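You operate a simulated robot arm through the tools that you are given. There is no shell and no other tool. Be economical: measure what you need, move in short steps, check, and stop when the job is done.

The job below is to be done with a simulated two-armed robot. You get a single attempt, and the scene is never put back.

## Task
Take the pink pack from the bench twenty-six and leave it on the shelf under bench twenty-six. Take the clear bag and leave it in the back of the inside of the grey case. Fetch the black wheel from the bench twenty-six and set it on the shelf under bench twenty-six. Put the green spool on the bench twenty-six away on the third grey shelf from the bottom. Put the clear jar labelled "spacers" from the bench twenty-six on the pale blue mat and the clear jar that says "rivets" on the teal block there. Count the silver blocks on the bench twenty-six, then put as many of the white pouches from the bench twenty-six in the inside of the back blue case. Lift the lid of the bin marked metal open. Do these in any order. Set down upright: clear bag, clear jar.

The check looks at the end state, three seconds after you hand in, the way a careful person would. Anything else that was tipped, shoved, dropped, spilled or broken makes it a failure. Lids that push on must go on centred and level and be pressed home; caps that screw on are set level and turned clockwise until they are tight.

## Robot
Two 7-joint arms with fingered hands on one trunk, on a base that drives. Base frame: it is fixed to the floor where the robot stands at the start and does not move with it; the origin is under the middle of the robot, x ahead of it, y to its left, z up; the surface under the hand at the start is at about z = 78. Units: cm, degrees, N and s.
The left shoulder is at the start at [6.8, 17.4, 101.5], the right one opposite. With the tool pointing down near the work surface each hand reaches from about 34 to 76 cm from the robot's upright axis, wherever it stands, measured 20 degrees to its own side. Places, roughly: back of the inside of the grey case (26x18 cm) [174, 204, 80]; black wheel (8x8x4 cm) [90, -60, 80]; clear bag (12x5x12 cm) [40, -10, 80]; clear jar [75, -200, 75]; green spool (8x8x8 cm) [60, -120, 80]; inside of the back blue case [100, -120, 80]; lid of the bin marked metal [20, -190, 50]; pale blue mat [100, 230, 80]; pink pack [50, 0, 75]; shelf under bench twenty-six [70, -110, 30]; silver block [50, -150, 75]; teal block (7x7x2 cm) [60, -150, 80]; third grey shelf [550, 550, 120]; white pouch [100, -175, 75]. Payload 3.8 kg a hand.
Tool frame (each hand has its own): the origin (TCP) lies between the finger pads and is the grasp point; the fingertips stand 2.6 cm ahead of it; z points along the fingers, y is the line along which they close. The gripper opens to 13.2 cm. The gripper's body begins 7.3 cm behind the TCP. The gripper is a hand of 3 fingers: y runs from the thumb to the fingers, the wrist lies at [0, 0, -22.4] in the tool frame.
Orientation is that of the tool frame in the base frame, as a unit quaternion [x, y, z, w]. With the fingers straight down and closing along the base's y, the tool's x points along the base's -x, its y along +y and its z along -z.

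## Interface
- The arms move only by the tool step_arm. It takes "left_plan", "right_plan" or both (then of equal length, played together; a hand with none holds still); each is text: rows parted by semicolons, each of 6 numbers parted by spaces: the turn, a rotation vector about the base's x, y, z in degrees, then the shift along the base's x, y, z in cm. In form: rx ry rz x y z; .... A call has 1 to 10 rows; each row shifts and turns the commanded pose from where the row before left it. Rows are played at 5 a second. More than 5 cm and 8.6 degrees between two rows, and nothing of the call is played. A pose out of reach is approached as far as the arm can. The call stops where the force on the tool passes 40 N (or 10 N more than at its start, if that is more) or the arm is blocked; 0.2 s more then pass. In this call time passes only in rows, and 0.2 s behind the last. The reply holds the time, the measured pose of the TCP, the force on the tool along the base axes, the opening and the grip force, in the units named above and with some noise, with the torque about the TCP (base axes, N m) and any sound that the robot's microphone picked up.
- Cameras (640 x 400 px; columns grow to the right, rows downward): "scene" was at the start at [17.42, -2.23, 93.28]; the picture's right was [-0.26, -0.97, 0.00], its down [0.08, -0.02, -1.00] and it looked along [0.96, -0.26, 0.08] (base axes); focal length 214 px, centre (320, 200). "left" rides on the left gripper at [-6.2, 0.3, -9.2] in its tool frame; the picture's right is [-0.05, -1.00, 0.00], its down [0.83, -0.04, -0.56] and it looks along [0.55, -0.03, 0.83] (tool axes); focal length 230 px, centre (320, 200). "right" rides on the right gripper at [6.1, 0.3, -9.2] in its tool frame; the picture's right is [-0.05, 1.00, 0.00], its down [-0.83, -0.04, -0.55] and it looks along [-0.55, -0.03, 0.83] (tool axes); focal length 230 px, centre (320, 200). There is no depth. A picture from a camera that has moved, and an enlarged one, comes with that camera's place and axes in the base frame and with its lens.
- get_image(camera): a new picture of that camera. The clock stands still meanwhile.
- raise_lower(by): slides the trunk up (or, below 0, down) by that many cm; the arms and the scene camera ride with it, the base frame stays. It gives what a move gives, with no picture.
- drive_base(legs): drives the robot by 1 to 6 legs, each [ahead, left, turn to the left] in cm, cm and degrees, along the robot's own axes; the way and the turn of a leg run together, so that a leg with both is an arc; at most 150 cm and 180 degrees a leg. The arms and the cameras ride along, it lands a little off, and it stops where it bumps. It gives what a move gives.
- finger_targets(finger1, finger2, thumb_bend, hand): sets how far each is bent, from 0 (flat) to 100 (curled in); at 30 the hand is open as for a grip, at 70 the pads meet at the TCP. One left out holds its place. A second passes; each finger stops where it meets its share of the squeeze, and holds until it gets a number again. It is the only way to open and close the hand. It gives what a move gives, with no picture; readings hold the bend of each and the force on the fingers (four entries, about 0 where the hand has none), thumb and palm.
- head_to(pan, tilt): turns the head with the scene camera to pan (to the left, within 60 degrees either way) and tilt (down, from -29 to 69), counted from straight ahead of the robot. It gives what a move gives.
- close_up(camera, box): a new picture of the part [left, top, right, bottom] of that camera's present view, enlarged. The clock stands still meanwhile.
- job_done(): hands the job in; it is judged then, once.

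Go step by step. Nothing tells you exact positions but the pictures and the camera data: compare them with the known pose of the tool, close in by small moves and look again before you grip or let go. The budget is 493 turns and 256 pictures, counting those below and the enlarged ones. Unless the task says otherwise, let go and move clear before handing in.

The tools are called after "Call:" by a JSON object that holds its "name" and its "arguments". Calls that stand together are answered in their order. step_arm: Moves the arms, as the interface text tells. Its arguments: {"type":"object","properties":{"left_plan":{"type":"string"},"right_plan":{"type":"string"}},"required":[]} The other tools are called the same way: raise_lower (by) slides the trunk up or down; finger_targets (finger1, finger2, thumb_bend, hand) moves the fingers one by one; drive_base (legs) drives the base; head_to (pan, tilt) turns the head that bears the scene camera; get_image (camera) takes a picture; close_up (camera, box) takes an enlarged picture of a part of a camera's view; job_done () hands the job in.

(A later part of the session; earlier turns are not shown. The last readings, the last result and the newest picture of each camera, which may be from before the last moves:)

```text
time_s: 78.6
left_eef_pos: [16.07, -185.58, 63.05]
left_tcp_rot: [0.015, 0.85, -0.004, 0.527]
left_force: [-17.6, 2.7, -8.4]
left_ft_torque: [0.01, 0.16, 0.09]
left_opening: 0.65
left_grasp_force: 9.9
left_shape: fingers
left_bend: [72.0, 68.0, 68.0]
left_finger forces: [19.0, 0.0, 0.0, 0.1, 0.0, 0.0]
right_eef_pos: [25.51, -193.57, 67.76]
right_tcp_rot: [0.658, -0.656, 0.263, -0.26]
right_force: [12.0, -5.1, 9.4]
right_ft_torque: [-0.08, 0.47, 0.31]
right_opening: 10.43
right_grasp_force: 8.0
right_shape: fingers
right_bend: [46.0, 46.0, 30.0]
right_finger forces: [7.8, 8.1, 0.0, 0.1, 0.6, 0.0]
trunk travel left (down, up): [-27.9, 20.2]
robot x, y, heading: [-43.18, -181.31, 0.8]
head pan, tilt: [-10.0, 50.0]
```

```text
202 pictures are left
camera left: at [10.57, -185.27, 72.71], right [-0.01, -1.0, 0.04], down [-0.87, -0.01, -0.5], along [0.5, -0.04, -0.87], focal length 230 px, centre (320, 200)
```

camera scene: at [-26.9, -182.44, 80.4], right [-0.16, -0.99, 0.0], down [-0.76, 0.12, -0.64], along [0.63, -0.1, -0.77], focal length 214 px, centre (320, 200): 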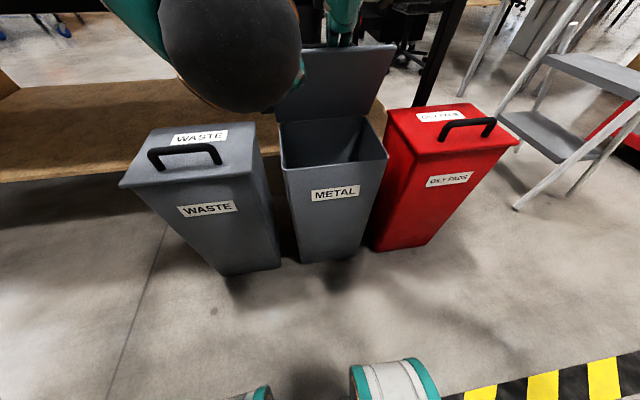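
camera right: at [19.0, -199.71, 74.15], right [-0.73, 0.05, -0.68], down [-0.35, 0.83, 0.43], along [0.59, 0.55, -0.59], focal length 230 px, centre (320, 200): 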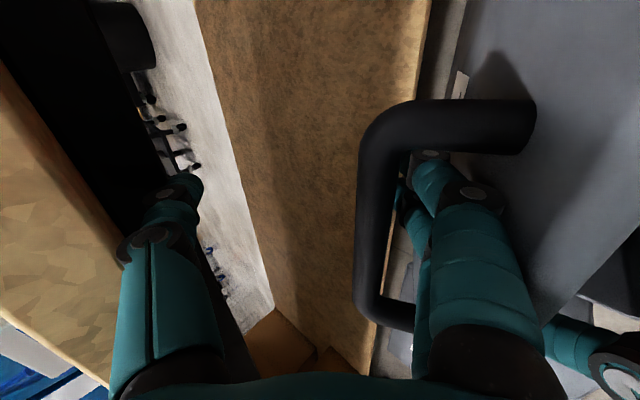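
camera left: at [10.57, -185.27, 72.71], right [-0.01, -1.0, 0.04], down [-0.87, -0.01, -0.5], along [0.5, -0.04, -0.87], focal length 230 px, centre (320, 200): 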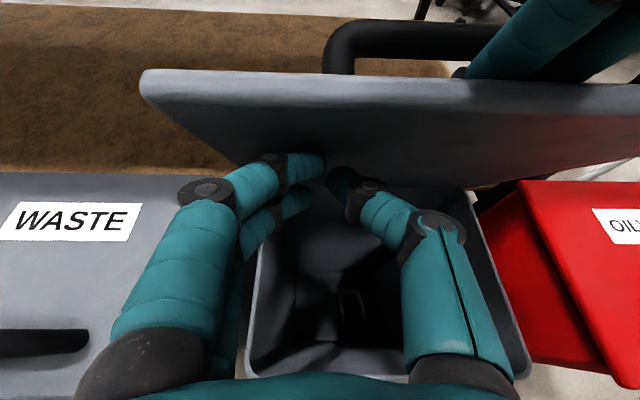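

Call:
{"name": "step_arm", "arguments": {"right_plan": "0 0 0 0 0 2; 0 0 0 -1 0 3; 0 0 0 -2 0 4; 0 0 0 -2 0 4; 0 0 0 -3 0 4; 0 0 0 -3 0 4"}}

Call:
{"name": "step_arm", "arguments": {"left_plan": "0 0 0 1.5 0 0; 0 0 0 1.5 0 0; 0 0 0 1.5 0 0; 0 0 0 1.5 0 0"}}

Call:
{"name": "get_image", "arguments": {"camera": "left"}}

Call:
{"name": "get_image", "arguments": {"camera": "scene"}}

```text
time_s: 80.0
left_eef_pos: [16.15, -185.52, 63.25]
left_tcp_rot: [0.015, 0.849, -0.004, 0.529]
left_force: [-0.5, -0.1, 0.5]
left_ft_torque: [-0.02, -0.02, -0.02]
left_opening: 1.06
left_grasp_force: 0.1
left_shape: fingers
left_bend: [68.0, 68.0, 68.0]
left_finger forces: [0.0, 0.0, 0.1, 0.0, 0.0, 0.0]
right_eef_pos: [14.16, -193.65, 88.47]
right_tcp_rot: [0.659, -0.657, 0.26, -0.259]
right_force: [0.2, 0.1, -0.3]
right_ft_torque: [0.0, -0.04, 0.02]
right_opening: 10.92
right_grasp_force: 0.2
right_shape: fingers
right_bend: [45.0, 45.0, 30.0]
right_finger forces: [0.0, 0.0, 0.1, 0.0, 0.1, 0.0]
trunk travel left (down, up): [-27.9, 20.2]
robot x, y, heading: [-43.28, -181.4, 0.6]
head pan, tilt: [-10.0, 50.0]
```

```text
time_s: 81.0
left_eef_pos: [21.45, -185.43, 62.9]
left_tcp_rot: [0.015, 0.852, -0.004, 0.523]
left_force: [-33.7, 10.0, -1.0]
left_ft_torque: [-0.05, -0.05, 0.29]
left_opening: 0.73
left_grasp_force: 17.0
left_shape: fingers
left_bend: [76.0, 68.0, 68.0]
left_finger forces: [29.5, 0.0, 0.1, 0.0, 4.6, 0.0]
right_eef_pos: [13.89, -193.45, 88.41]
right_tcp_rot: [0.659, -0.656, 0.261, -0.258]
right_force: [-0.3, -0.4, 0.4]
right_ft_torque: [0.02, 0.02, 0.0]
right_opening: 10.92
right_grasp_force: 0.2
right_shape: fingers
right_bend: [45.0, 45.0, 30.0]
right_finger forces: [0.0, 0.1, 0.0, 0.0, 0.1, 0.1]
trunk travel left (down, up): [-27.9, 20.2]
robot x, y, heading: [-43.37, -181.09, 0.8]
head pan, tilt: [-10.0, 50.0]
```

```text
201 pictures are left
camera left: at [16.13, -185.11, 72.57], right [-0.01, -1.0, 0.04], down [-0.87, -0.01, -0.49], along [0.49, -0.04, -0.87], focal length 230 px, centre (320, 200)
```

left: 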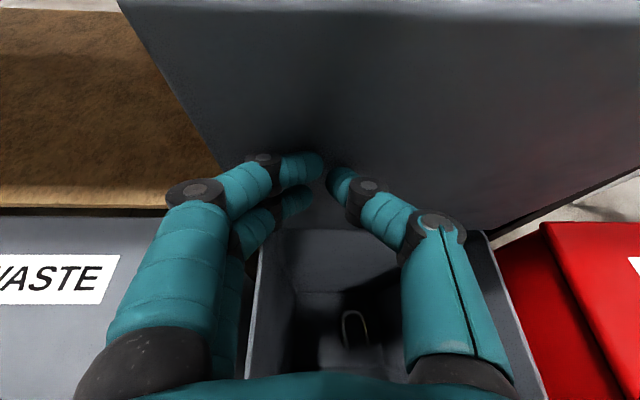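

```text
200 pictures are left
camera scene: at [-27.12, -182.3, 80.43], right [-0.16, -0.99, 0.0], down [-0.75, 0.12, -0.64], along [0.64, -0.1, -0.76], focal length 214 px, centre (320, 200)
```

scene: 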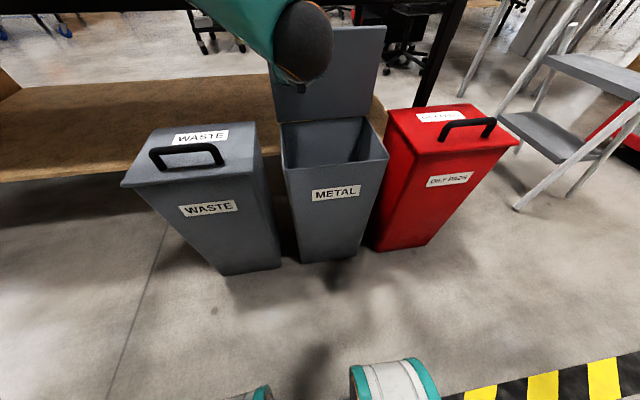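

There's 34 N resistance near vertical, likely the hinge stop or the handle meeting the bench. I'll withdraw slowly and see if it stays.

Call:
{"name": "step_arm", "arguments": {"left_plan": "0 0 0 -1 0 0; 0 0 0 -1.5 0 0; 0 0 0 -2 0 0"}}

Call:
{"name": "get_image", "arguments": {"camera": "left"}}

Call:
{"name": "get_image", "arguments": {"camera": "scene"}}

```text
time_s: 81.8
left_eef_pos: [17.73, -185.56, 63.44]
left_tcp_rot: [0.014, 0.849, -0.004, 0.529]
left_force: [-1.0, 0.0, 0.1]
left_ft_torque: [0.02, -0.01, -0.02]
left_opening: 1.05
left_grasp_force: 0.1
left_shape: fingers
left_bend: [68.0, 68.0, 68.0]
left_finger forces: [0.0, 0.0, 0.0, 0.0, 0.1, 0.0]
right_eef_pos: [14.11, -193.71, 88.34]
right_tcp_rot: [0.659, -0.656, 0.26, -0.259]
right_force: [0.2, -0.8, -0.3]
right_ft_torque: [0.01, -0.02, 0.01]
right_opening: 10.97
right_grasp_force: 0.0
right_shape: fingers
right_bend: [45.0, 45.0, 30.0]
right_finger forces: [0.0, 0.0, 0.1, 0.0, 0.1, 0.0]
trunk travel left (down, up): [-27.9, 20.2]
robot x, y, heading: [-43.07, -181.43, 0.8]
head pan, tilt: [-10.0, 50.0]
```

```text
199 pictures are left
camera left: at [12.19, -185.2, 73.0], right [0.0, -1.0, 0.04], down [-0.86, -0.02, -0.5], along [0.5, -0.04, -0.86], focal length 230 px, centre (320, 200)
```

left: 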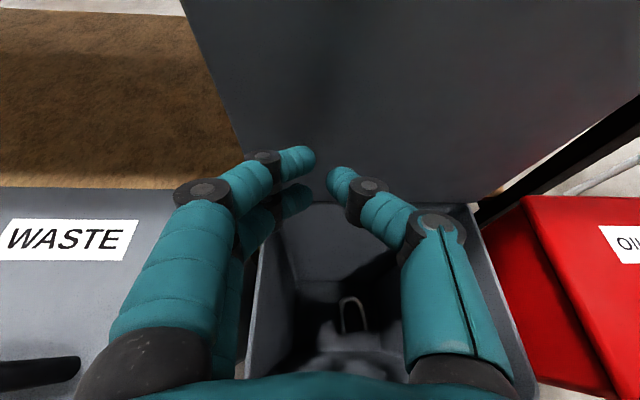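

```text
198 pictures are left
camera scene: at [-26.89, -182.4, 80.4], right [-0.16, -0.99, 0.0], down [-0.76, 0.12, -0.64], along [0.63, -0.1, -0.77], focal length 214 px, centre (320, 200)
```

scene: 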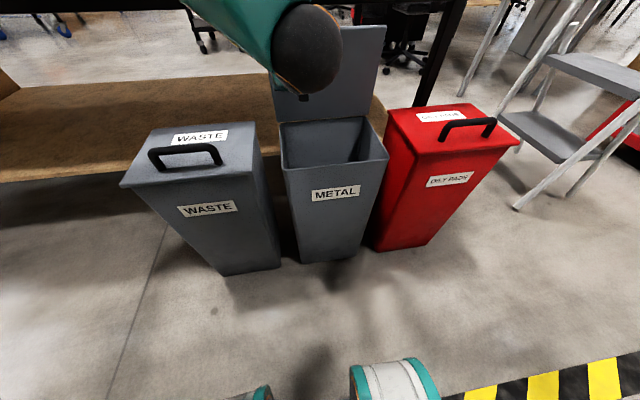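

The lid stays open by itself. I'll pull the left arm out and raise the trunk, then step up toward the spacers jar.

Call:
{"name": "step_arm", "arguments": {"left_plan": "0 0 0 -4 0 0; 0 0 0 -4 2 1; 0 4 0 -3 2 3; 0 8 0 -2 2 4; 0 8 0 -1 2 4; 0 8 0 -1 2 4; 0 8 0 0 2 4; 0 8 0 0 2 4; 0 8 0 0 2 4; 0 8 0 0 2 4", "right_plan": "0 0 0 -2 0 2; 0 0 0 -2 0 2; 0 8 0 0 0 2; 0 8 0 0 0 2; 0 8 0 0 0 2; 0 8 0 0 0 2; 0 8 0 0 0 2; 0 3 0 0 0 2; 0 0 0 0 0 2; 0 0 0 0 0 2"}}

Call:
{"name": "raise_lower", "arguments": {"by": 20}}

Call:
{"name": "drive_base", "arguments": {"legs": [[18, 0, 0], [0, -10, 0]]}}

Call:
{"name": "get_image", "arguments": {"camera": "scene"}}

Call:
{"name": "get_image", "arguments": {"camera": "right"}}

```text
time_s: 84.0
left_eef_pos: [2.46, -167.58, 95.42]
left_tcp_rot: [0.011, 0.999, -0.012, 0.031]
left_force: [0.5, -0.5, 0.0]
left_ft_torque: [-0.01, -0.01, 0.02]
left_opening: 1.06
left_grasp_force: 0.0
left_shape: fingers
left_bend: [68.0, 68.0, 68.0]
left_finger forces: [0.0, 0.0, 0.0, 0.0, 0.0, 0.0]
right_eef_pos: [10.4, -193.45, 108.36]
right_tcp_rot: [0.709, -0.705, 0.0, 0.0]
right_force: [1.1, 0.3, -0.6]
right_ft_torque: [0.02, 0.03, -0.01]
right_opening: 10.92
right_grasp_force: 0.1
right_shape: fingers
right_bend: [45.0, 45.0, 30.0]
right_finger forces: [0.1, 0.1, 0.1, 0.0, 0.0, 0.0]
trunk travel left (down, up): [-27.9, 20.2]
robot x, y, heading: [-43.21, -181.46, 1.0]
head pan, tilt: [-10.0, 50.0]
```

```text
time_s: 86.2
left_eef_pos: [2.7, -167.58, 115.04]
left_tcp_rot: [0.011, 0.999, -0.01, 0.031]
left_force: [0.1, -0.1, -0.4]
left_ft_torque: [0.02, 0.02, 0.03]
left_opening: 1.08
left_grasp_force: 0.0
left_shape: fingers
left_bend: [68.0, 68.0, 68.0]
left_finger forces: [0.0, 0.1, 0.0, 0.0, 0.1, 0.1]
right_eef_pos: [10.51, -193.5, 128.41]
right_tcp_rot: [0.709, -0.705, 0.0, 0.0]
right_force: [0.7, -0.1, -0.4]
right_ft_torque: [-0.01, 0.03, 0.03]
right_opening: 10.92
right_grasp_force: 0.1
right_shape: fingers
right_bend: [45.0, 45.0, 30.0]
right_finger forces: [0.0, 0.0, 0.1, 0.0, 0.0, 0.1]
trunk travel left (down, up): [-47.9, 0.2]
robot x, y, heading: [-42.95, -181.6, 1.1]
head pan, tilt: [-10.0, 50.0]
```

```text
time_s: 88.8
left_eef_pos: [20.7, -177.46, 115.28]
left_tcp_rot: [0.011, 0.999, -0.011, 0.032]
left_force: [-0.4, -0.1, -0.8]
left_ft_torque: [-0.01, 0.04, -0.02]
left_opening: 1.07
left_grasp_force: 0.0
left_shape: fingers
left_bend: [68.0, 68.0, 68.0]
left_finger forces: [0.1, 0.0, 0.1, 0.0, 0.0, 0.0]
right_eef_pos: [28.49, -203.2, 128.41]
right_tcp_rot: [0.708, -0.706, 0.0, 0.0]
right_force: [-0.2, 1.6, 0.1]
right_ft_torque: [-0.02, 0.0, -0.01]
right_opening: 10.94
right_grasp_force: 0.0
right_shape: fingers
right_bend: [45.0, 45.0, 30.0]
right_finger forces: [0.0, 0.0, 0.0, 0.1, 0.0, 0.0]
trunk travel left (down, up): [-47.9, 0.2]
robot x, y, heading: [-24.95, -190.86, 0.5]
head pan, tilt: [-10.0, 50.0]
```

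```text
197 pictures are left
camera scene: at [-6.54, -192.07, 103.79], right [-0.16, -0.99, 0.0], down [-0.76, 0.12, -0.64], along [0.63, -0.1, -0.77], focal length 214 px, centre (320, 200)
```

scene: 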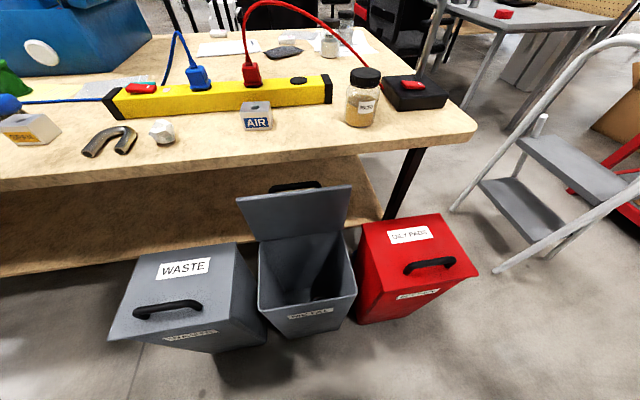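

```text
196 pictures are left
camera right: at [28.13, -209.4, 137.65], right [-1.0, 0.05, 0.0], down [0.04, 0.83, 0.55], along [0.03, 0.55, -0.83], focal length 230 px, centre (320, 200)
```

right: 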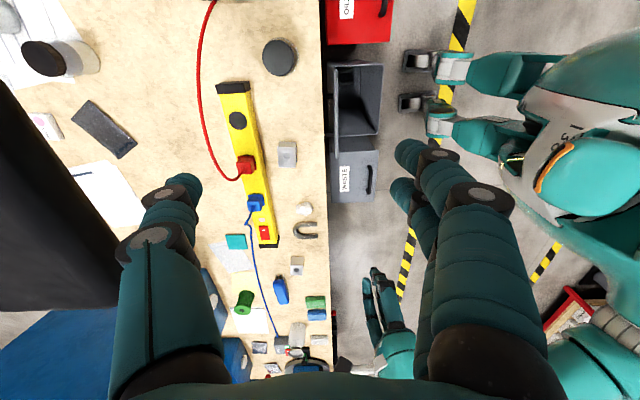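

The jar is at about (35.6, −208), but a lamp head hangs close to the right hand. I'll look at the lamp before moving.

Call:
{"name": "head_to", "arguments": {"pan": -20, "tilt": 5}}

Call:
{"name": "get_image", "arguments": {"camera": "scene"}}

```text
time_s: 89.9
left_eef_pos: [20.71, -177.37, 115.27]
left_tcp_rot: [0.011, 0.999, -0.01, 0.033]
left_force: [-0.7, 0.2, -0.1]
left_ft_torque: [0.0, 0.0, 0.04]
left_opening: 1.04
left_grasp_force: 0.0
left_shape: fingers
left_bend: [68.0, 68.0, 68.0]
left_finger forces: [0.0, 0.1, 0.0, 0.0, 0.1, 0.1]
right_eef_pos: [28.44, -203.27, 128.48]
right_tcp_rot: [0.708, -0.706, 0.0, 0.0]
right_force: [0.2, 0.6, 0.2]
right_ft_torque: [0.0, 0.02, 0.04]
right_opening: 10.94
right_grasp_force: 0.1
right_shape: fingers
right_bend: [45.0, 45.0, 30.0]
right_finger forces: [0.0, 0.0, 0.0, 0.0, 0.0, 0.1]
trunk travel left (down, up): [-47.9, 0.2]
robot x, y, heading: [-24.89, -190.9, 0.5]
head pan, tilt: [-20.0, 5.0]
```

```text
195 pictures are left
camera scene: at [-5.48, -193.87, 110.78], right [-0.33, -0.94, 0.0], down [-0.08, 0.03, -1.0], along [0.94, -0.33, -0.09], focal length 214 px, centre (320, 200)
```

scene: 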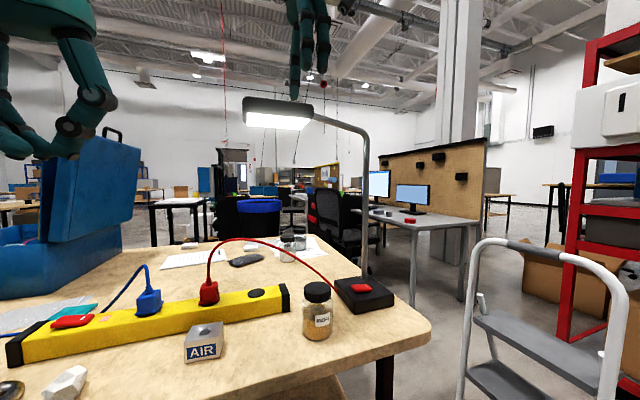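

The lamp head spans roughly x 42–58 at z≥122 above y −194…−212. I'll drop the right hand below it while turning to close along y, then approach the jar from the front with a 20° tilt.

Call:
{"name": "finger_targets", "arguments": {"hand": "right", "finger1": 30, "finger2": 30, "thumb_bend": 30}}

Call:
{"name": "step_arm", "arguments": {"right_plan": "0 0 -8.5 -1 -0.5 -2.5; 0 0 -8.5 -1 -0.5 -2.5; 0 0 -8.5 -1 -0.5 -2.5; 0 0 -8.5 -1 -0.5 -2.5; 0 0 -8.5 -1 -0.5 -2.5; 0 0 -8.5 -1 -0.5 -2.5; 0 0 -8.5 -1 -0.5 -2.5; 0 0 -8.5 -1 -0.5 -2.5; 0 0 -8.5 0 -0.5 -2.5; 0 0 -8.5 0 -0.5 -2.5"}}

Call:
{"name": "step_arm", "arguments": {"right_plan": "0 0 -4.7 0 0 0; 0 -7 0 0 0 0; 0 -7 0 0 0 0; 0 -7 0 0 0 0"}}

Call:
{"name": "get_image", "arguments": {"camera": "right"}}

Call:
{"name": "head_to", "arguments": {"pan": -15, "tilt": 25}}

Call:
{"name": "get_image", "arguments": {"camera": "scene"}}

```text
time_s: 90.9
left_eef_pos: [20.75, -177.38, 115.33]
left_tcp_rot: [0.012, 0.999, -0.011, 0.032]
left_force: [0.1, 0.5, 0.1]
left_ft_torque: [0.02, -0.02, 0.0]
left_opening: 1.06
left_grasp_force: 0.1
left_shape: fingers
left_bend: [68.0, 68.0, 68.0]
left_finger forces: [0.0, 0.1, 0.0, 0.1, 0.1, 0.0]
right_eef_pos: [28.42, -203.22, 128.5]
right_tcp_rot: [0.709, -0.706, -0.001, 0.0]
right_force: [0.9, 1.5, -0.1]
right_ft_torque: [-0.01, 0.02, 0.04]
right_opening: 13.37
right_grasp_force: 0.1
right_shape: fingers
right_bend: [30.0, 30.0, 30.0]
right_finger forces: [0.1, 0.0, 0.2, 0.0, 0.1, 0.1]
trunk travel left (down, up): [-47.9, 0.2]
robot x, y, heading: [-25.44, -190.76, 0.6]
head pan, tilt: [-20.0, 5.0]
```

```text
time_s: 93.1
left_eef_pos: [20.79, -177.42, 115.15]
left_tcp_rot: [0.012, 0.999, -0.011, 0.032]
left_force: [0.7, -0.1, -0.6]
left_ft_torque: [0.0, 0.01, -0.02]
left_opening: 1.08
left_grasp_force: 0.1
left_shape: fingers
left_bend: [68.0, 68.0, 68.0]
left_finger forces: [0.1, 0.0, 0.0, 0.0, 0.1, 0.0]
right_eef_pos: [20.31, -208.16, 103.45]
right_tcp_rot: [-0.044, 0.999, 0.0, 0.001]
right_force: [0.4, -0.5, 0.2]
right_ft_torque: [0.01, -0.02, 0.01]
right_opening: 13.4
right_grasp_force: 0.0
right_shape: fingers
right_bend: [30.0, 30.0, 30.0]
right_finger forces: [0.1, 0.0, 0.0, 0.0, 0.0, 0.0]
trunk travel left (down, up): [-47.9, 0.2]
robot x, y, heading: [-25.05, -191.0, 0.5]
head pan, tilt: [-20.0, 5.0]
```

```text
time_s: 94.1
left_eef_pos: [20.65, -177.51, 115.26]
left_tcp_rot: [0.012, 0.999, -0.011, 0.032]
left_force: [0.1, -0.3, 0.6]
left_ft_torque: [-0.02, -0.02, -0.03]
left_opening: 1.05
left_grasp_force: 0.1
left_shape: fingers
left_bend: [68.0, 68.0, 68.0]
left_finger forces: [0.0, 0.0, 0.0, 0.0, 0.1, 0.1]
right_eef_pos: [20.39, -208.26, 103.49]
right_tcp_rot: [-0.003, 0.983, -0.002, 0.183]
right_force: [-0.4, -0.8, 0.6]
right_ft_torque: [-0.02, -0.02, -0.01]
right_opening: 13.42
right_grasp_force: 0.1
right_shape: fingers
right_bend: [30.0, 30.0, 30.0]
right_finger forces: [0.0, 0.0, 0.0, 0.0, 0.0, 0.0]
trunk travel left (down, up): [-47.9, 0.2]
robot x, y, heading: [-24.84, -190.86, 0.6]
head pan, tilt: [-20.0, 5.0]
```

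```text
194 pictures are left
camera right: at [11.35, -207.97, 109.86], right [0.04, 1.0, 0.02], down [0.58, -0.04, 0.82], along [0.82, -0.02, -0.58], focal length 230 px, centre (320, 200)
```

right: 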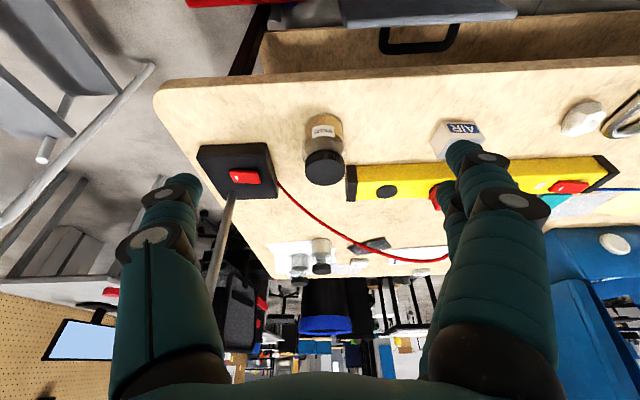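

```text
time_s: 95.0
left_eef_pos: [20.69, -177.38, 115.25]
left_tcp_rot: [0.012, 0.999, -0.011, 0.032]
left_force: [0.7, 1.0, 0.1]
left_ft_torque: [-0.01, 0.01, -0.01]
left_opening: 1.05
left_grasp_force: 0.0
left_shape: fingers
left_bend: [68.0, 68.0, 68.0]
left_finger forces: [0.0, 0.0, 0.0, 0.0, 0.1, 0.0]
right_eef_pos: [20.58, -208.21, 103.44]
right_tcp_rot: [-0.004, 0.983, -0.001, 0.181]
right_force: [-0.1, 0.0, 0.7]
right_ft_torque: [0.0, 0.02, -0.01]
right_opening: 13.4
right_grasp_force: 0.1
right_shape: fingers
right_bend: [30.0, 30.0, 30.0]
right_finger forces: [0.1, 0.0, 0.1, 0.1, 0.0, 0.1]
trunk travel left (down, up): [-47.9, 0.2]
robot x, y, heading: [-24.96, -190.95, 0.7]
head pan, tilt: [-15.0, 25.0]
```

```text
193 pictures are left
camera scene: at [-5.22, -193.1, 107.55], right [-0.25, -0.97, 0.0], down [-0.41, 0.1, -0.91], along [0.88, -0.23, -0.42], focal length 214 px, centre (320, 200)
```

scene: 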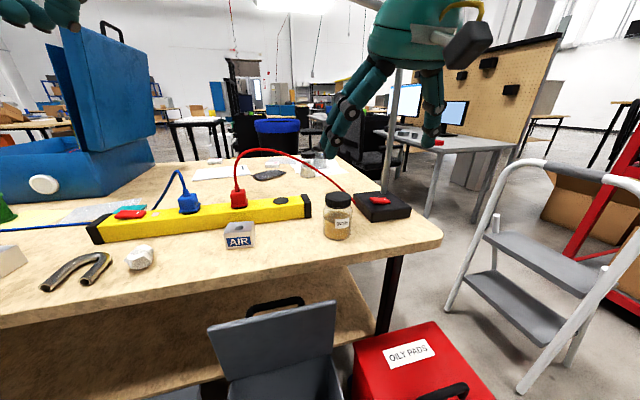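

Call:
{"name": "step_arm", "arguments": {"right_plan": "0 0 0 4 0 -1.6; 0 0 0 4 0 -1.6; 0 0 0 4 0 -1.6; 0 0 0 3.6 0.2 -1.6"}}

Call:
{"name": "get_image", "arguments": {"camera": "right"}}

Call:
{"name": "get_image", "arguments": {"camera": "scene"}}

```text
time_s: 96.0
left_eef_pos: [20.85, -177.34, 115.23]
left_tcp_rot: [0.011, 0.999, -0.01, 0.032]
left_force: [-0.8, -0.5, 1.0]
left_ft_torque: [0.01, 0.02, 0.0]
left_opening: 1.03
left_grasp_force: 0.1
left_shape: fingers
left_bend: [68.0, 68.0, 68.0]
left_finger forces: [0.0, 0.0, 0.0, 0.0, 0.0, 0.0]
right_eef_pos: [36.12, -207.97, 96.97]
right_tcp_rot: [-0.004, 0.983, -0.001, 0.181]
right_force: [0.6, -0.7, -0.3]
right_ft_torque: [-0.02, 0.02, -0.02]
right_opening: 13.42
right_grasp_force: 0.2
right_shape: fingers
right_bend: [30.0, 30.0, 30.0]
right_finger forces: [0.0, 0.1, 0.0, 0.1, 0.0, 0.0]
trunk travel left (down, up): [-47.9, 0.2]
robot x, y, heading: [-25.14, -191.02, 0.7]
head pan, tilt: [-15.0, 25.0]
```

```text
192 pictures are left
camera right: at [27.1, -207.66, 103.33], right [0.04, 1.0, 0.01], down [0.58, -0.04, 0.82], along [0.82, -0.02, -0.58], focal length 230 px, centre (320, 200)
```

right: 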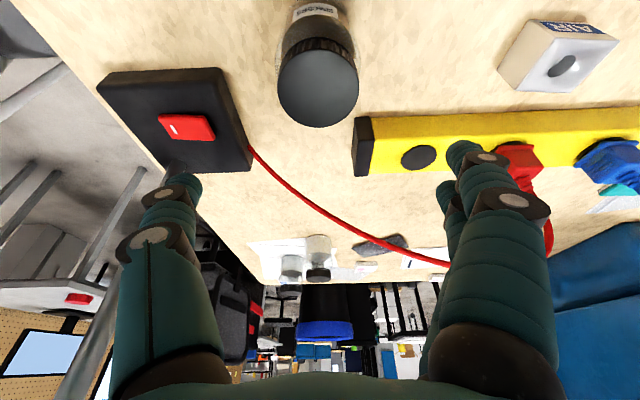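

```text
191 pictures are left
camera scene: at [-5.16, -193.07, 107.52], right [-0.25, -0.97, 0.0], down [-0.41, 0.1, -0.91], along [0.88, -0.23, -0.42], focal length 214 px, centre (320, 200)
```

scene: 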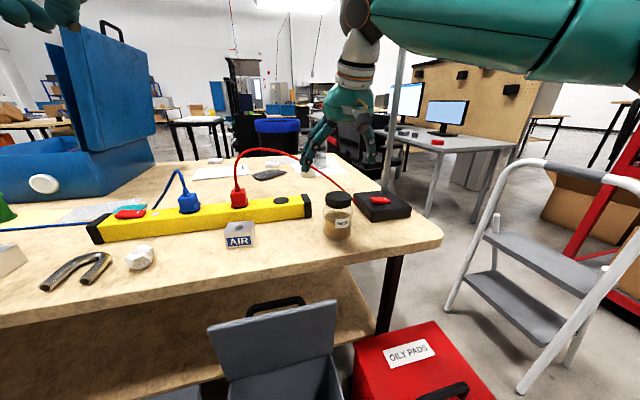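

Call:
{"name": "step_arm", "arguments": {"right_plan": "0 0 0 0 0 -4; 0 0 0 0 0 -4; 0 0 0 0 0 -3.5; 0 0 0 0 0 -2"}}

Call:
{"name": "get_image", "arguments": {"camera": "right"}}

Call:
{"name": "get_image", "arguments": {"camera": "scene"}}

```text
time_s: 97.0
left_eef_pos: [20.75, -177.43, 115.19]
left_tcp_rot: [0.012, 0.999, -0.01, 0.033]
left_force: [0.2, 0.2, 0.1]
left_ft_torque: [-0.01, 0.03, 0.0]
left_opening: 1.07
left_grasp_force: 0.0
left_shape: fingers
left_bend: [68.0, 68.0, 68.0]
left_finger forces: [0.0, 0.0, 0.0, 0.0, 0.1, 0.0]
right_eef_pos: [35.97, -208.17, 83.16]
right_tcp_rot: [-0.003, 0.983, -0.001, 0.182]
right_force: [0.3, -0.1, -0.3]
right_ft_torque: [0.01, 0.0, -0.01]
right_opening: 13.39
right_grasp_force: 0.0
right_shape: fingers
right_bend: [30.0, 30.0, 30.0]
right_finger forces: [0.0, 0.0, 0.0, 0.0, 0.1, 0.0]
trunk travel left (down, up): [-47.9, 0.2]
robot x, y, heading: [-25.1, -191.02, 0.6]
head pan, tilt: [-15.0, 25.0]
```

```text
190 pictures are left
camera right: at [26.98, -207.79, 89.64], right [0.04, 1.0, 0.02], down [0.58, -0.04, 0.82], along [0.82, -0.02, -0.58], focal length 230 px, centre (320, 200)
```

right: 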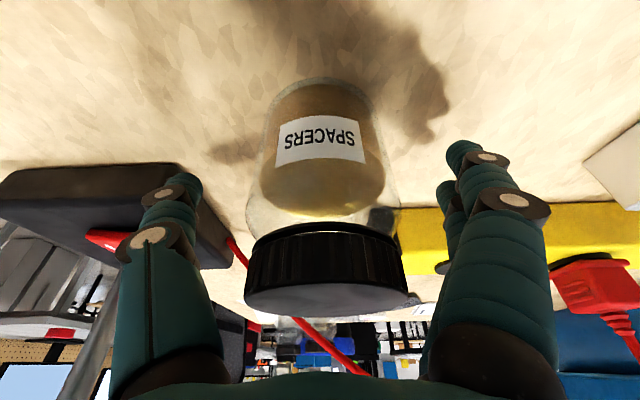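

```text
189 pictures are left
camera scene: at [-5.21, -193.1, 107.54], right [-0.25, -0.97, 0.0], down [-0.41, 0.1, -0.91], along [0.88, -0.23, -0.42], focal length 214 px, centre (320, 200)
```

scene: 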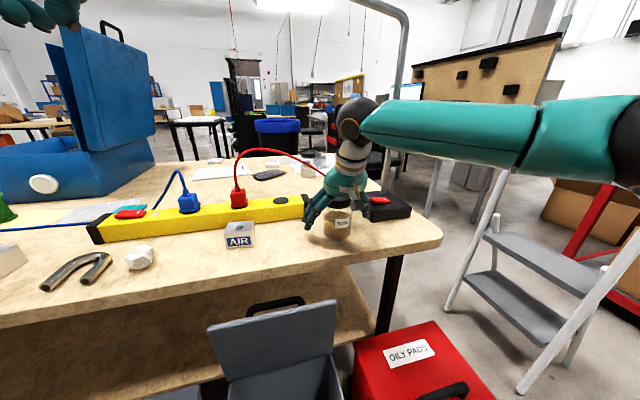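

Call:
{"name": "step_arm", "arguments": {"right_plan": "0 0 0 0.3 0 -0.8"}}

Call:
{"name": "finger_targets", "arguments": {"hand": "right", "finger1": 66, "finger2": 66, "thumb_bend": 66}}

Call:
{"name": "get_image", "arguments": {"camera": "right"}}

```text
time_s: 97.3
left_eef_pos: [20.73, -177.45, 115.32]
left_tcp_rot: [0.011, 0.999, -0.011, 0.032]
left_force: [0.5, 1.3, 0.6]
left_ft_torque: [0.0, 0.0, 0.01]
left_opening: 1.09
left_grasp_force: 0.0
left_shape: fingers
left_bend: [68.0, 68.0, 68.0]
left_finger forces: [0.0, 0.1, 0.0, 0.0, 0.0, 0.1]
right_eef_pos: [36.38, -208.16, 82.66]
right_tcp_rot: [-0.005, 0.983, 0.0, 0.182]
right_force: [-0.7, 0.1, 0.7]
right_ft_torque: [-0.03, 0.01, 0.02]
right_opening: 13.38
right_grasp_force: 0.0
right_shape: fingers
right_bend: [30.0, 30.0, 30.0]
right_finger forces: [0.0, 0.1, 0.1, 0.0, 0.0, 0.0]
trunk travel left (down, up): [-47.9, 0.2]
robot x, y, heading: [-24.92, -190.84, 0.3]
head pan, tilt: [-15.0, 25.0]
```

```text
time_s: 98.3
left_eef_pos: [20.69, -177.36, 115.28]
left_tcp_rot: [0.012, 0.999, -0.01, 0.033]
left_force: [0.8, -0.2, -0.4]
left_ft_torque: [-0.01, -0.02, 0.0]
left_opening: 1.05
left_grasp_force: 0.0
left_shape: fingers
left_bend: [68.0, 68.0, 68.0]
left_finger forces: [0.0, 0.0, 0.0, 0.1, 0.0, 0.0]
right_eef_pos: [36.27, -207.97, 82.58]
right_tcp_rot: [-0.004, 0.983, -0.001, 0.182]
right_force: [0.1, 1.2, -0.3]
right_ft_torque: [0.09, -0.04, -0.02]
right_opening: 6.21
right_grasp_force: 18.7
right_shape: fingers
right_bend: [51.0, 55.0, 59.0]
right_finger forces: [9.8, 10.0, 0.0, 0.0, 17.8, 0.1]
trunk travel left (down, up): [-47.9, 0.2]
robot x, y, heading: [-24.93, -190.81, 0.2]
head pan, tilt: [-15.0, 25.0]
```

```text
188 pictures are left
camera right: at [27.25, -207.78, 88.98], right [0.04, 1.0, 0.02], down [0.58, -0.04, 0.82], along [0.82, -0.02, -0.58], focal length 230 px, centre (320, 200)
```

right: 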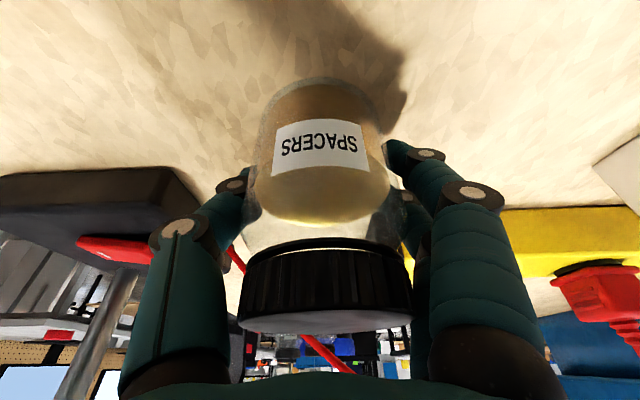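

Firm three-point grip. I'll lift a little, check, then draw back from under the lamp.

Call:
{"name": "step_arm", "arguments": {"right_plan": "0 0 0 0 0 1; 0 0 0 0 0 3; 0 0 0 -1 0 4; 0 0 0 -3 0 3.5; 0 0 0 -4 0 1; 0 0 0 -4 0 1; 0 0 0 -4 0 1"}}

Call:
{"name": "get_image", "arguments": {"camera": "right"}}

Call:
{"name": "get_image", "arguments": {"camera": "scene"}}

```text
time_s: 100.0
left_eef_pos: [20.7, -177.5, 115.32]
left_tcp_rot: [0.012, 0.999, -0.011, 0.033]
left_force: [-1.0, 0.0, 0.2]
left_ft_torque: [0.0, -0.02, -0.01]
left_opening: 1.06
left_grasp_force: 0.0
left_shape: fingers
left_bend: [68.0, 68.0, 68.0]
left_finger forces: [0.0, 0.0, 0.0, 0.0, 0.0, 0.1]
right_eef_pos: [20.02, -208.09, 97.02]
right_tcp_rot: [-0.004, 0.983, 0.0, 0.182]
right_force: [0.8, 0.0, -4.4]
right_ft_torque: [-0.01, -0.02, 0.05]
right_opening: 6.21
right_grasp_force: 18.8
right_shape: fingers
right_bend: [51.0, 55.0, 59.0]
right_finger forces: [9.0, 9.9, 0.0, 0.1, 17.8, 0.1]
trunk travel left (down, up): [-47.9, 0.2]
robot x, y, heading: [-24.56, -190.54, 0.6]
head pan, tilt: [-15.0, 25.0]
```

```text
187 pictures are left
camera right: at [10.98, -207.69, 103.48], right [0.04, 1.0, 0.02], down [0.58, -0.04, 0.82], along [0.82, -0.02, -0.58], focal length 230 px, centre (320, 200)
```

right: 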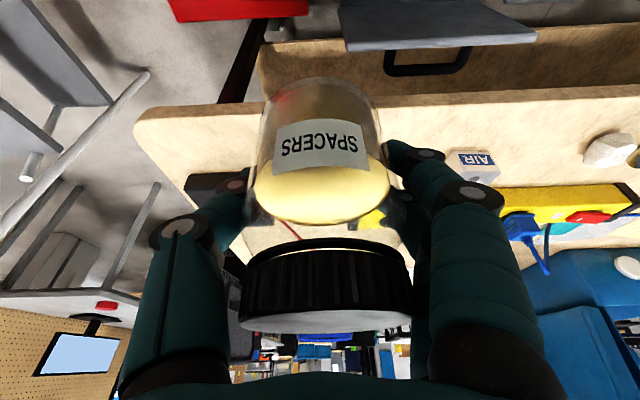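

```text
186 pictures are left
camera scene: at [-5.26, -193.12, 107.56], right [-0.25, -0.97, 0.0], down [-0.41, 0.11, -0.91], along [0.88, -0.23, -0.42], focal length 214 px, centre (320, 200)
```

scene: 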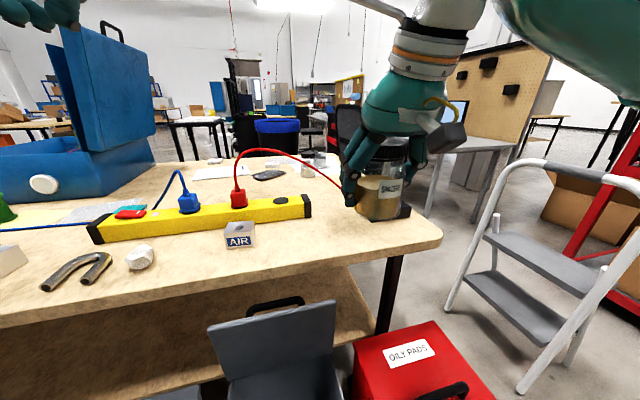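

The jar is held well. With the left hand I'll fetch the green spool, so I'm driving to stand in front of it.

Call:
{"name": "step_arm", "arguments": {"right_plan": "0 0 0 0 0 4; 0 0 0 0 0 4"}}

Call:
{"name": "finger_targets", "arguments": {"hand": "left", "finger1": 30, "finger2": 30, "thumb_bend": 30}}

Call:
{"name": "drive_base", "arguments": {"legs": [[0, 60, 0], [22, 0, 0]]}}

Call:
{"name": "head_to", "arguments": {"pan": 5, "tilt": 35}}

Call:
{"name": "get_image", "arguments": {"camera": "scene"}}

Call:
{"name": "get_image", "arguments": {"camera": "left"}}

```text
time_s: 100.5
left_eef_pos: [20.77, -177.41, 115.29]
left_tcp_rot: [0.012, 0.999, -0.011, 0.032]
left_force: [-0.1, 0.0, 0.1]
left_ft_torque: [0.0, -0.01, 0.03]
left_opening: 1.06
left_grasp_force: 0.1
left_shape: fingers
left_bend: [68.0, 68.0, 68.0]
left_finger forces: [0.1, 0.1, 0.0, 0.0, 0.0, 0.0]
right_eef_pos: [20.25, -208.04, 105.21]
right_tcp_rot: [-0.004, 0.983, -0.001, 0.182]
right_force: [-0.2, -0.1, -4.2]
right_ft_torque: [0.0, -0.04, 0.03]
right_opening: 6.18
right_grasp_force: 18.5
right_shape: fingers
right_bend: [51.0, 55.0, 59.0]
right_finger forces: [9.1, 9.9, 0.0, 0.0, 17.8, 0.0]
trunk travel left (down, up): [-47.9, 0.2]
robot x, y, heading: [-25.15, -190.96, 0.7]
head pan, tilt: [-15.0, 25.0]
```

```text
time_s: 101.5
left_eef_pos: [20.76, -177.34, 115.21]
left_tcp_rot: [0.011, 0.999, -0.011, 0.032]
left_force: [-0.8, 0.2, -0.3]
left_ft_torque: [0.0, -0.02, -0.02]
left_opening: 13.42
left_grasp_force: 0.1
left_shape: fingers
left_bend: [30.0, 30.0, 30.0]
left_finger forces: [0.0, 0.1, 0.1, 0.0, 0.0, 0.1]
right_eef_pos: [20.3, -207.92, 105.16]
right_tcp_rot: [-0.004, 0.983, -0.001, 0.182]
right_force: [-0.4, 0.0, -3.7]
right_ft_torque: [0.0, -0.02, -0.01]
right_opening: 6.19
right_grasp_force: 18.2
right_shape: fingers
right_bend: [51.0, 55.0, 59.0]
right_finger forces: [9.1, 10.0, 0.0, 0.0, 17.9, 0.0]
trunk travel left (down, up): [-47.9, 0.2]
robot x, y, heading: [-24.93, -190.77, 0.5]
head pan, tilt: [-15.0, 25.0]
```

```text
time_s: 108.3
left_eef_pos: [34.91, -117.03, 114.99]
left_tcp_rot: [0.017, 0.999, -0.012, 0.03]
left_force: [0.2, 0.4, -0.3]
left_ft_torque: [0.04, 0.03, -0.02]
left_opening: 13.41
left_grasp_force: 0.0
left_shape: fingers
left_bend: [30.0, 30.0, 30.0]
left_finger forces: [0.2, 0.0, 0.0, 0.1, 0.1, 0.0]
right_eef_pos: [34.13, -147.55, 104.83]
right_tcp_rot: [0.002, 0.984, -0.003, 0.179]
right_force: [-0.1, -0.3, -4.3]
right_ft_torque: [0.02, -0.03, 0.0]
right_opening: 6.21
right_grasp_force: 18.9
right_shape: fingers
right_bend: [51.0, 55.0, 59.0]
right_finger forces: [9.2, 10.2, 0.1, 0.1, 18.0, 0.0]
trunk travel left (down, up): [-47.9, 0.2]
robot x, y, heading: [-11.3, -130.33, -0.0]
head pan, tilt: [-15.0, 25.0]
stopped in leg 2: the robot was blocked; the commanded pose is now the measured one
```

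```text
time_s: 109.2
left_eef_pos: [34.54, -117.0, 115.31]
left_tcp_rot: [0.018, 0.999, -0.011, 0.032]
left_force: [0.4, -0.3, 0.6]
left_ft_torque: [0.01, 0.0, -0.03]
left_opening: 13.42
left_grasp_force: 0.0
left_shape: fingers
left_bend: [30.0, 30.0, 30.0]
left_finger forces: [0.1, 0.1, 0.0, 0.0, 0.0, 0.1]
right_eef_pos: [33.67, -147.52, 105.01]
right_tcp_rot: [0.001, 0.983, -0.002, 0.183]
right_force: [0.1, -0.1, -4.5]
right_ft_torque: [-0.02, -0.03, 0.0]
right_opening: 6.21
right_grasp_force: 19.0
right_shape: fingers
right_bend: [51.0, 55.0, 59.0]
right_finger forces: [9.2, 10.1, 0.1, 0.1, 18.0, 0.1]
trunk travel left (down, up): [-47.9, 0.2]
robot x, y, heading: [-11.28, -130.14, 0.0]
head pan, tilt: [5.0, 35.0]
```

```text
185 pictures are left
camera scene: at [8.25, -129.3, 105.97], right [0.09, -1.0, 0.0], down [-0.57, -0.05, -0.82], along [0.82, 0.07, -0.57], focal length 214 px, centre (320, 200)
```

scene: 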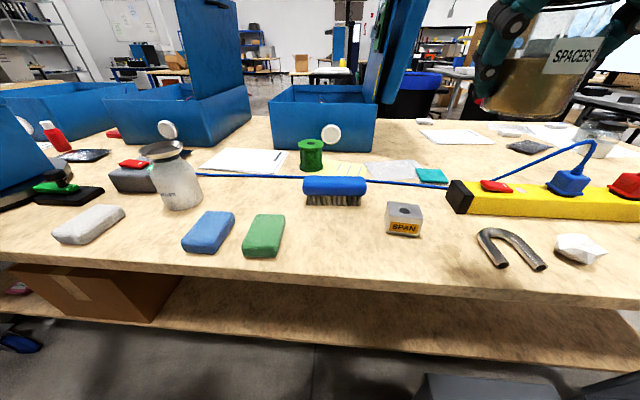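

```text
184 pictures are left
camera left: at [40.08, -116.78, 124.93], right [0.02, -1.0, 0.03], down [-0.87, 0.0, 0.5], along [-0.5, -0.03, -0.87], focal length 230 px, centre (320, 200)
```

left: 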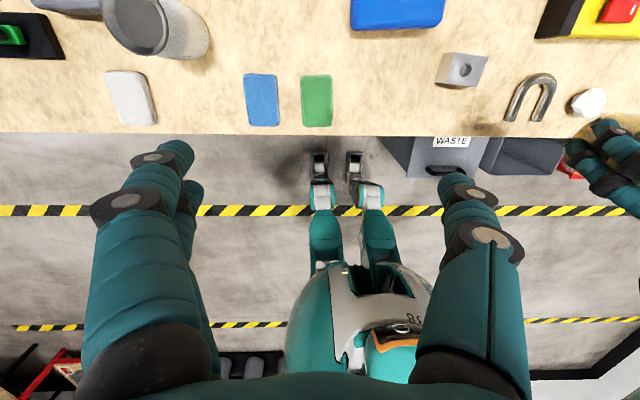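

The base was blocked near x −11, probably its rim against the WASTE bin's corner, so I'll shift left before going closer. First a close-up of the blocks.

Call:
{"name": "close_up", "arguments": {"camera": "scene", "box": [20, 120, 300, 295]}}

Call:
{"name": "close_up", "arguments": {"camera": "scene", "box": [300, 110, 640, 300]}}

Call:
{"name": "drive_base", "arguments": {"legs": [[-3, 0, 0], [0, 14, 0], [14, 0, 0]]}}

Call:
{"name": "get_image", "arguments": {"camera": "scene"}}

Call:
{"name": "get_image", "arguments": {"camera": "left"}}

```text
2.29 times, centred on (160, 208) of scene
camera zoom: at [8.25, -129.3, 105.97], right [0.09, -1.0, 0.0], down [-0.57, -0.05, -0.82], along [0.82, 0.07, -0.57], focal length 490 px, centre (686, 183)
```

zoom: 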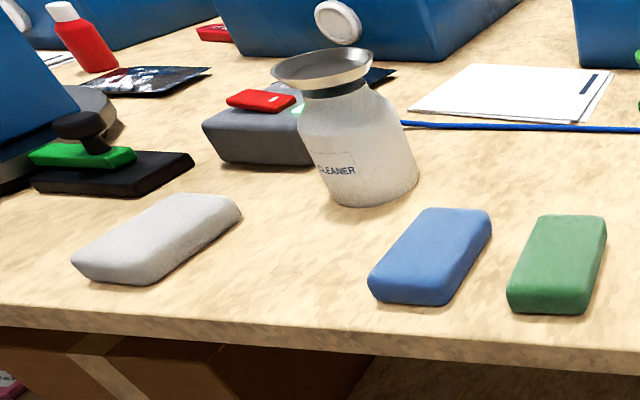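

```text
1.88 times, centred on (470, 205) of scene
camera zoom: at [8.25, -129.3, 105.97], right [0.09, -1.0, 0.0], down [-0.57, -0.05, -0.82], along [0.82, 0.07, -0.57], focal length 404 px, centre (38, 191)
```

zoom: 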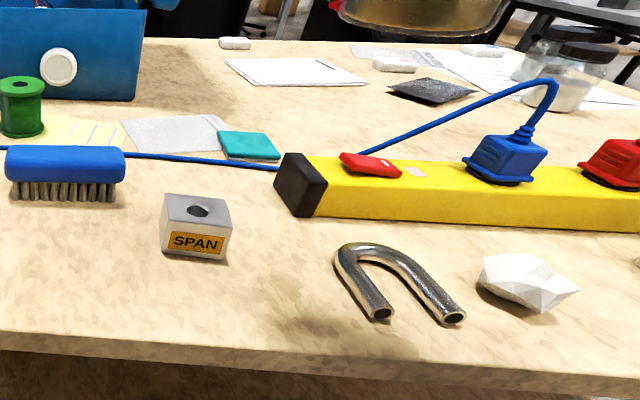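

```text
time_s: 112.4
left_eef_pos: [45.7, -103.11, 115.35]
left_tcp_rot: [0.019, 0.999, -0.011, 0.034]
left_force: [0.2, 0.4, -0.1]
left_ft_torque: [-0.01, -0.01, 0.0]
left_opening: 13.41
left_grasp_force: 0.1
left_shape: fingers
left_bend: [30.0, 30.0, 30.0]
left_finger forces: [0.0, 0.0, 0.0, 0.0, 0.1, 0.0]
right_eef_pos: [44.76, -133.75, 105.13]
right_tcp_rot: [0.003, 0.983, -0.002, 0.182]
right_force: [-0.1, -0.3, -3.6]
right_ft_torque: [0.01, -0.01, 0.0]
right_opening: 6.18
right_grasp_force: 18.8
right_shape: fingers
right_bend: [51.0, 55.0, 59.0]
right_finger forces: [9.1, 10.0, 0.1, 0.1, 18.0, 0.1]
trunk travel left (down, up): [-47.9, 0.2]
robot x, y, heading: [-0.42, -116.43, 0.1]
head pan, tilt: [5.0, 35.0]
```

```text
181 pictures are left
camera scene: at [19.33, -115.35, 105.98], right [0.09, -1.0, 0.0], down [-0.57, -0.05, -0.82], along [0.82, 0.07, -0.57], focal length 214 px, centre (320, 200)
```

scene: 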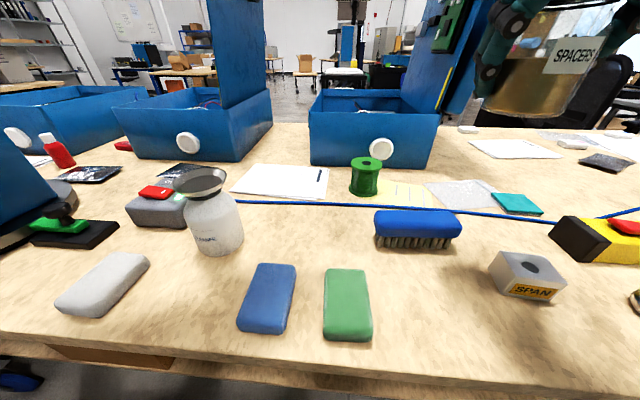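

```text
180 pictures are left
camera left: at [51.16, -102.89, 124.99], right [0.01, -1.0, 0.03], down [-0.87, 0.0, 0.5], along [-0.5, -0.03, -0.87], focal length 230 px, centre (320, 200)
```

left: 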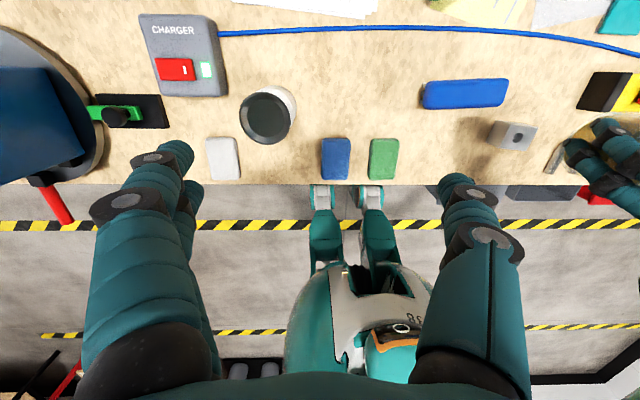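

Those three bars are matte soaps; the metallic cubes (SPAN, AIR) are the silver blocks. The spool is at about (65, −122); I'll move the jar hand aside, then bring the left hand over the spool tilted 45°.

Call:
{"name": "step_arm", "arguments": {"right_plan": "0 0 0 -1 -4 1; 0 0 0 -1 -4 1; 0 0 0 -1 -4 1; 0 0 0 -1 -4 1"}}

Call:
{"name": "step_arm", "arguments": {"left_plan": "0 -5.9 0 2.7 -2.7 -1.8; 0 -5.9 0 2.7 -2.7 -1.8; 0 -5.9 0 2.7 -2.7 -1.8; 0 -5.9 0 2.7 -2.7 -1.8; 0 -5.9 0 2.7 -2.7 -1.8; 0 -5.9 0 2.7 -2.7 -1.8; 0 -5.9 0 2.7 -2.7 -1.8"}}

Call:
{"name": "get_image", "arguments": {"camera": "left"}}

Call:
{"name": "get_image", "arguments": {"camera": "scene"}}

```text
time_s: 113.4
left_eef_pos: [45.45, -103.32, 115.4]
left_tcp_rot: [0.019, 0.999, -0.011, 0.034]
left_force: [0.6, 0.3, 0.2]
left_ft_torque: [-0.03, -0.04, -0.02]
left_opening: 13.41
left_grasp_force: 0.0
left_shape: fingers
left_bend: [30.0, 30.0, 30.0]
left_finger forces: [0.0, 0.0, 0.0, 0.1, 0.1, 0.0]
right_eef_pos: [40.64, -149.46, 108.95]
right_tcp_rot: [0.002, 0.983, -0.002, 0.182]
right_force: [0.8, -0.6, -4.5]
right_ft_torque: [0.03, 0.0, -0.01]
right_opening: 6.2
right_grasp_force: 18.6
right_shape: fingers
right_bend: [51.0, 55.0, 59.0]
right_finger forces: [9.1, 10.1, 0.0, 0.0, 17.8, 0.0]
trunk travel left (down, up): [-47.9, 0.2]
robot x, y, heading: [-0.21, -115.91, -0.0]
head pan, tilt: [5.0, 35.0]
```

```text
time_s: 115.0
left_eef_pos: [64.64, -122.06, 102.67]
left_tcp_rot: [0.021, 0.923, -0.004, 0.385]
left_force: [-0.4, 0.5, 0.1]
left_ft_torque: [0.0, 0.0, 0.03]
left_opening: 13.41
left_grasp_force: 0.1
left_shape: fingers
left_bend: [30.0, 30.0, 30.0]
left_finger forces: [0.0, 0.0, 0.0, 0.0, 0.1, 0.1]
right_eef_pos: [40.83, -149.57, 108.91]
right_tcp_rot: [0.003, 0.983, -0.002, 0.182]
right_force: [-0.1, -0.2, -3.4]
right_ft_torque: [0.01, -0.03, 0.01]
right_opening: 6.18
right_grasp_force: 18.1
right_shape: fingers
right_bend: [51.0, 55.0, 59.0]
right_finger forces: [9.1, 10.0, 0.1, 0.0, 17.7, 0.0]
trunk travel left (down, up): [-47.9, 0.2]
robot x, y, heading: [-0.05, -116.12, -0.2]
head pan, tilt: [5.0, 35.0]
```

```text
179 pictures are left
camera left: at [62.51, -121.83, 113.69], right [-0.01, -1.0, 0.03], down [-0.98, 0.0, -0.2], along [0.2, -0.03, -0.98], focal length 230 px, centre (320, 200)
```

left: 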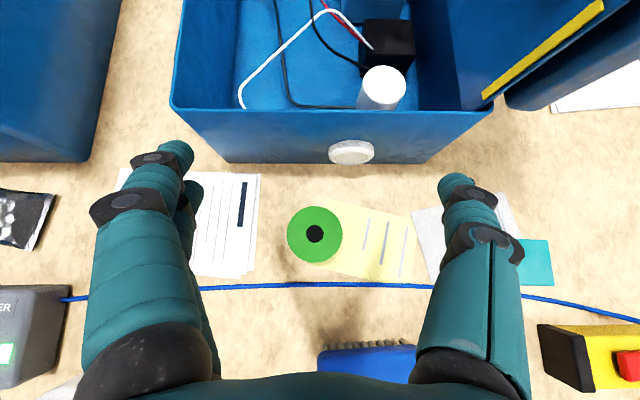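

```text
178 pictures are left
camera scene: at [19.37, -115.42, 105.95], right [0.09, -1.0, 0.0], down [-0.57, -0.05, -0.82], along [0.82, 0.07, -0.57], focal length 214 px, centre (320, 200)
```

scene: 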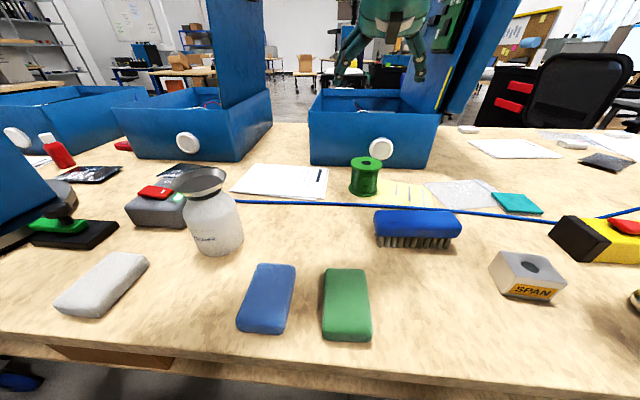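

Call:
{"name": "step_arm", "arguments": {"left_plan": "0 0 0 -0.4 0 -4.5; 0 0 0 -0.2 0 -4.5; 0 0 0 0 0 -4.5; 0 0 0 0 0 -4.5; 0 0 0 0 0 -2.2"}}

Call:
{"name": "get_image", "arguments": {"camera": "left"}}

Call:
{"name": "close_up", "arguments": {"camera": "scene", "box": [260, 80, 500, 230]}}

```text
time_s: 116.2
left_eef_pos: [63.84, -122.18, 82.56]
left_tcp_rot: [0.021, 0.923, -0.005, 0.383]
left_force: [0.4, 0.0, 0.7]
left_ft_torque: [0.04, 0.03, -0.02]
left_opening: 13.43
left_grasp_force: 0.0
left_shape: fingers
left_bend: [30.0, 30.0, 30.0]
left_finger forces: [0.0, 0.0, 0.1, 0.0, 0.1, 0.1]
right_eef_pos: [40.81, -149.36, 109.02]
right_tcp_rot: [0.003, 0.983, -0.002, 0.183]
right_force: [-0.4, 0.5, -4.3]
right_ft_torque: [0.01, -0.03, 0.02]
right_opening: 6.2
right_grasp_force: 18.2
right_shape: fingers
right_bend: [51.0, 55.0, 59.0]
right_finger forces: [9.0, 9.9, 0.0, 0.0, 17.6, 0.0]
trunk travel left (down, up): [-47.9, 0.2]
robot x, y, heading: [-0.39, -116.27, -0.2]
head pan, tilt: [5.0, 35.0]
```

```text
177 pictures are left
camera left: at [61.71, -121.85, 93.37], right [-0.01, -1.0, 0.03], down [-0.98, 0.0, -0.2], along [0.2, -0.03, -0.98], focal length 230 px, centre (320, 200)
```

left: 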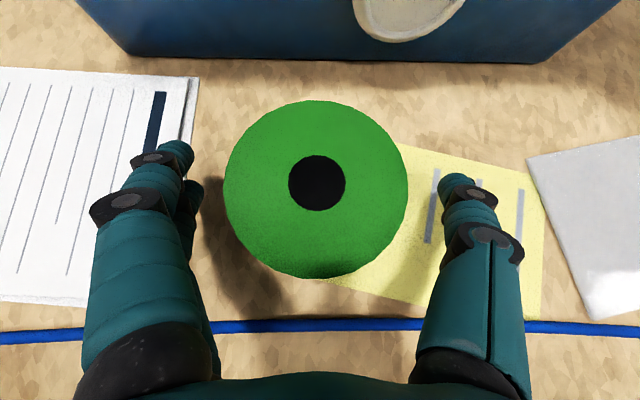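

```text
2.67 times, centred on (380, 155) of scene
camera zoom: at [19.33, -115.35, 105.96], right [0.09, -1.0, 0.0], down [-0.57, -0.05, -0.82], along [0.82, 0.07, -0.57], focal length 572 px, centre (160, 320)
```

zoom: 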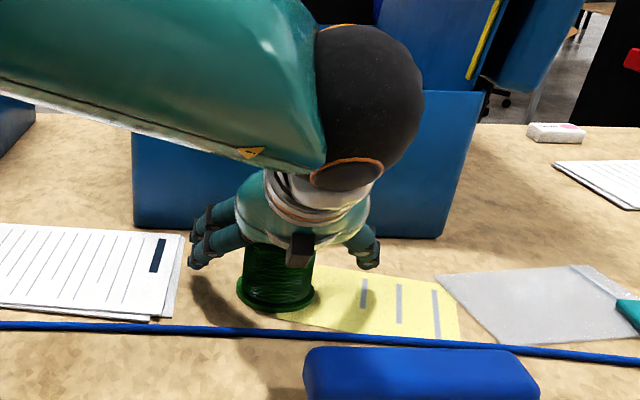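

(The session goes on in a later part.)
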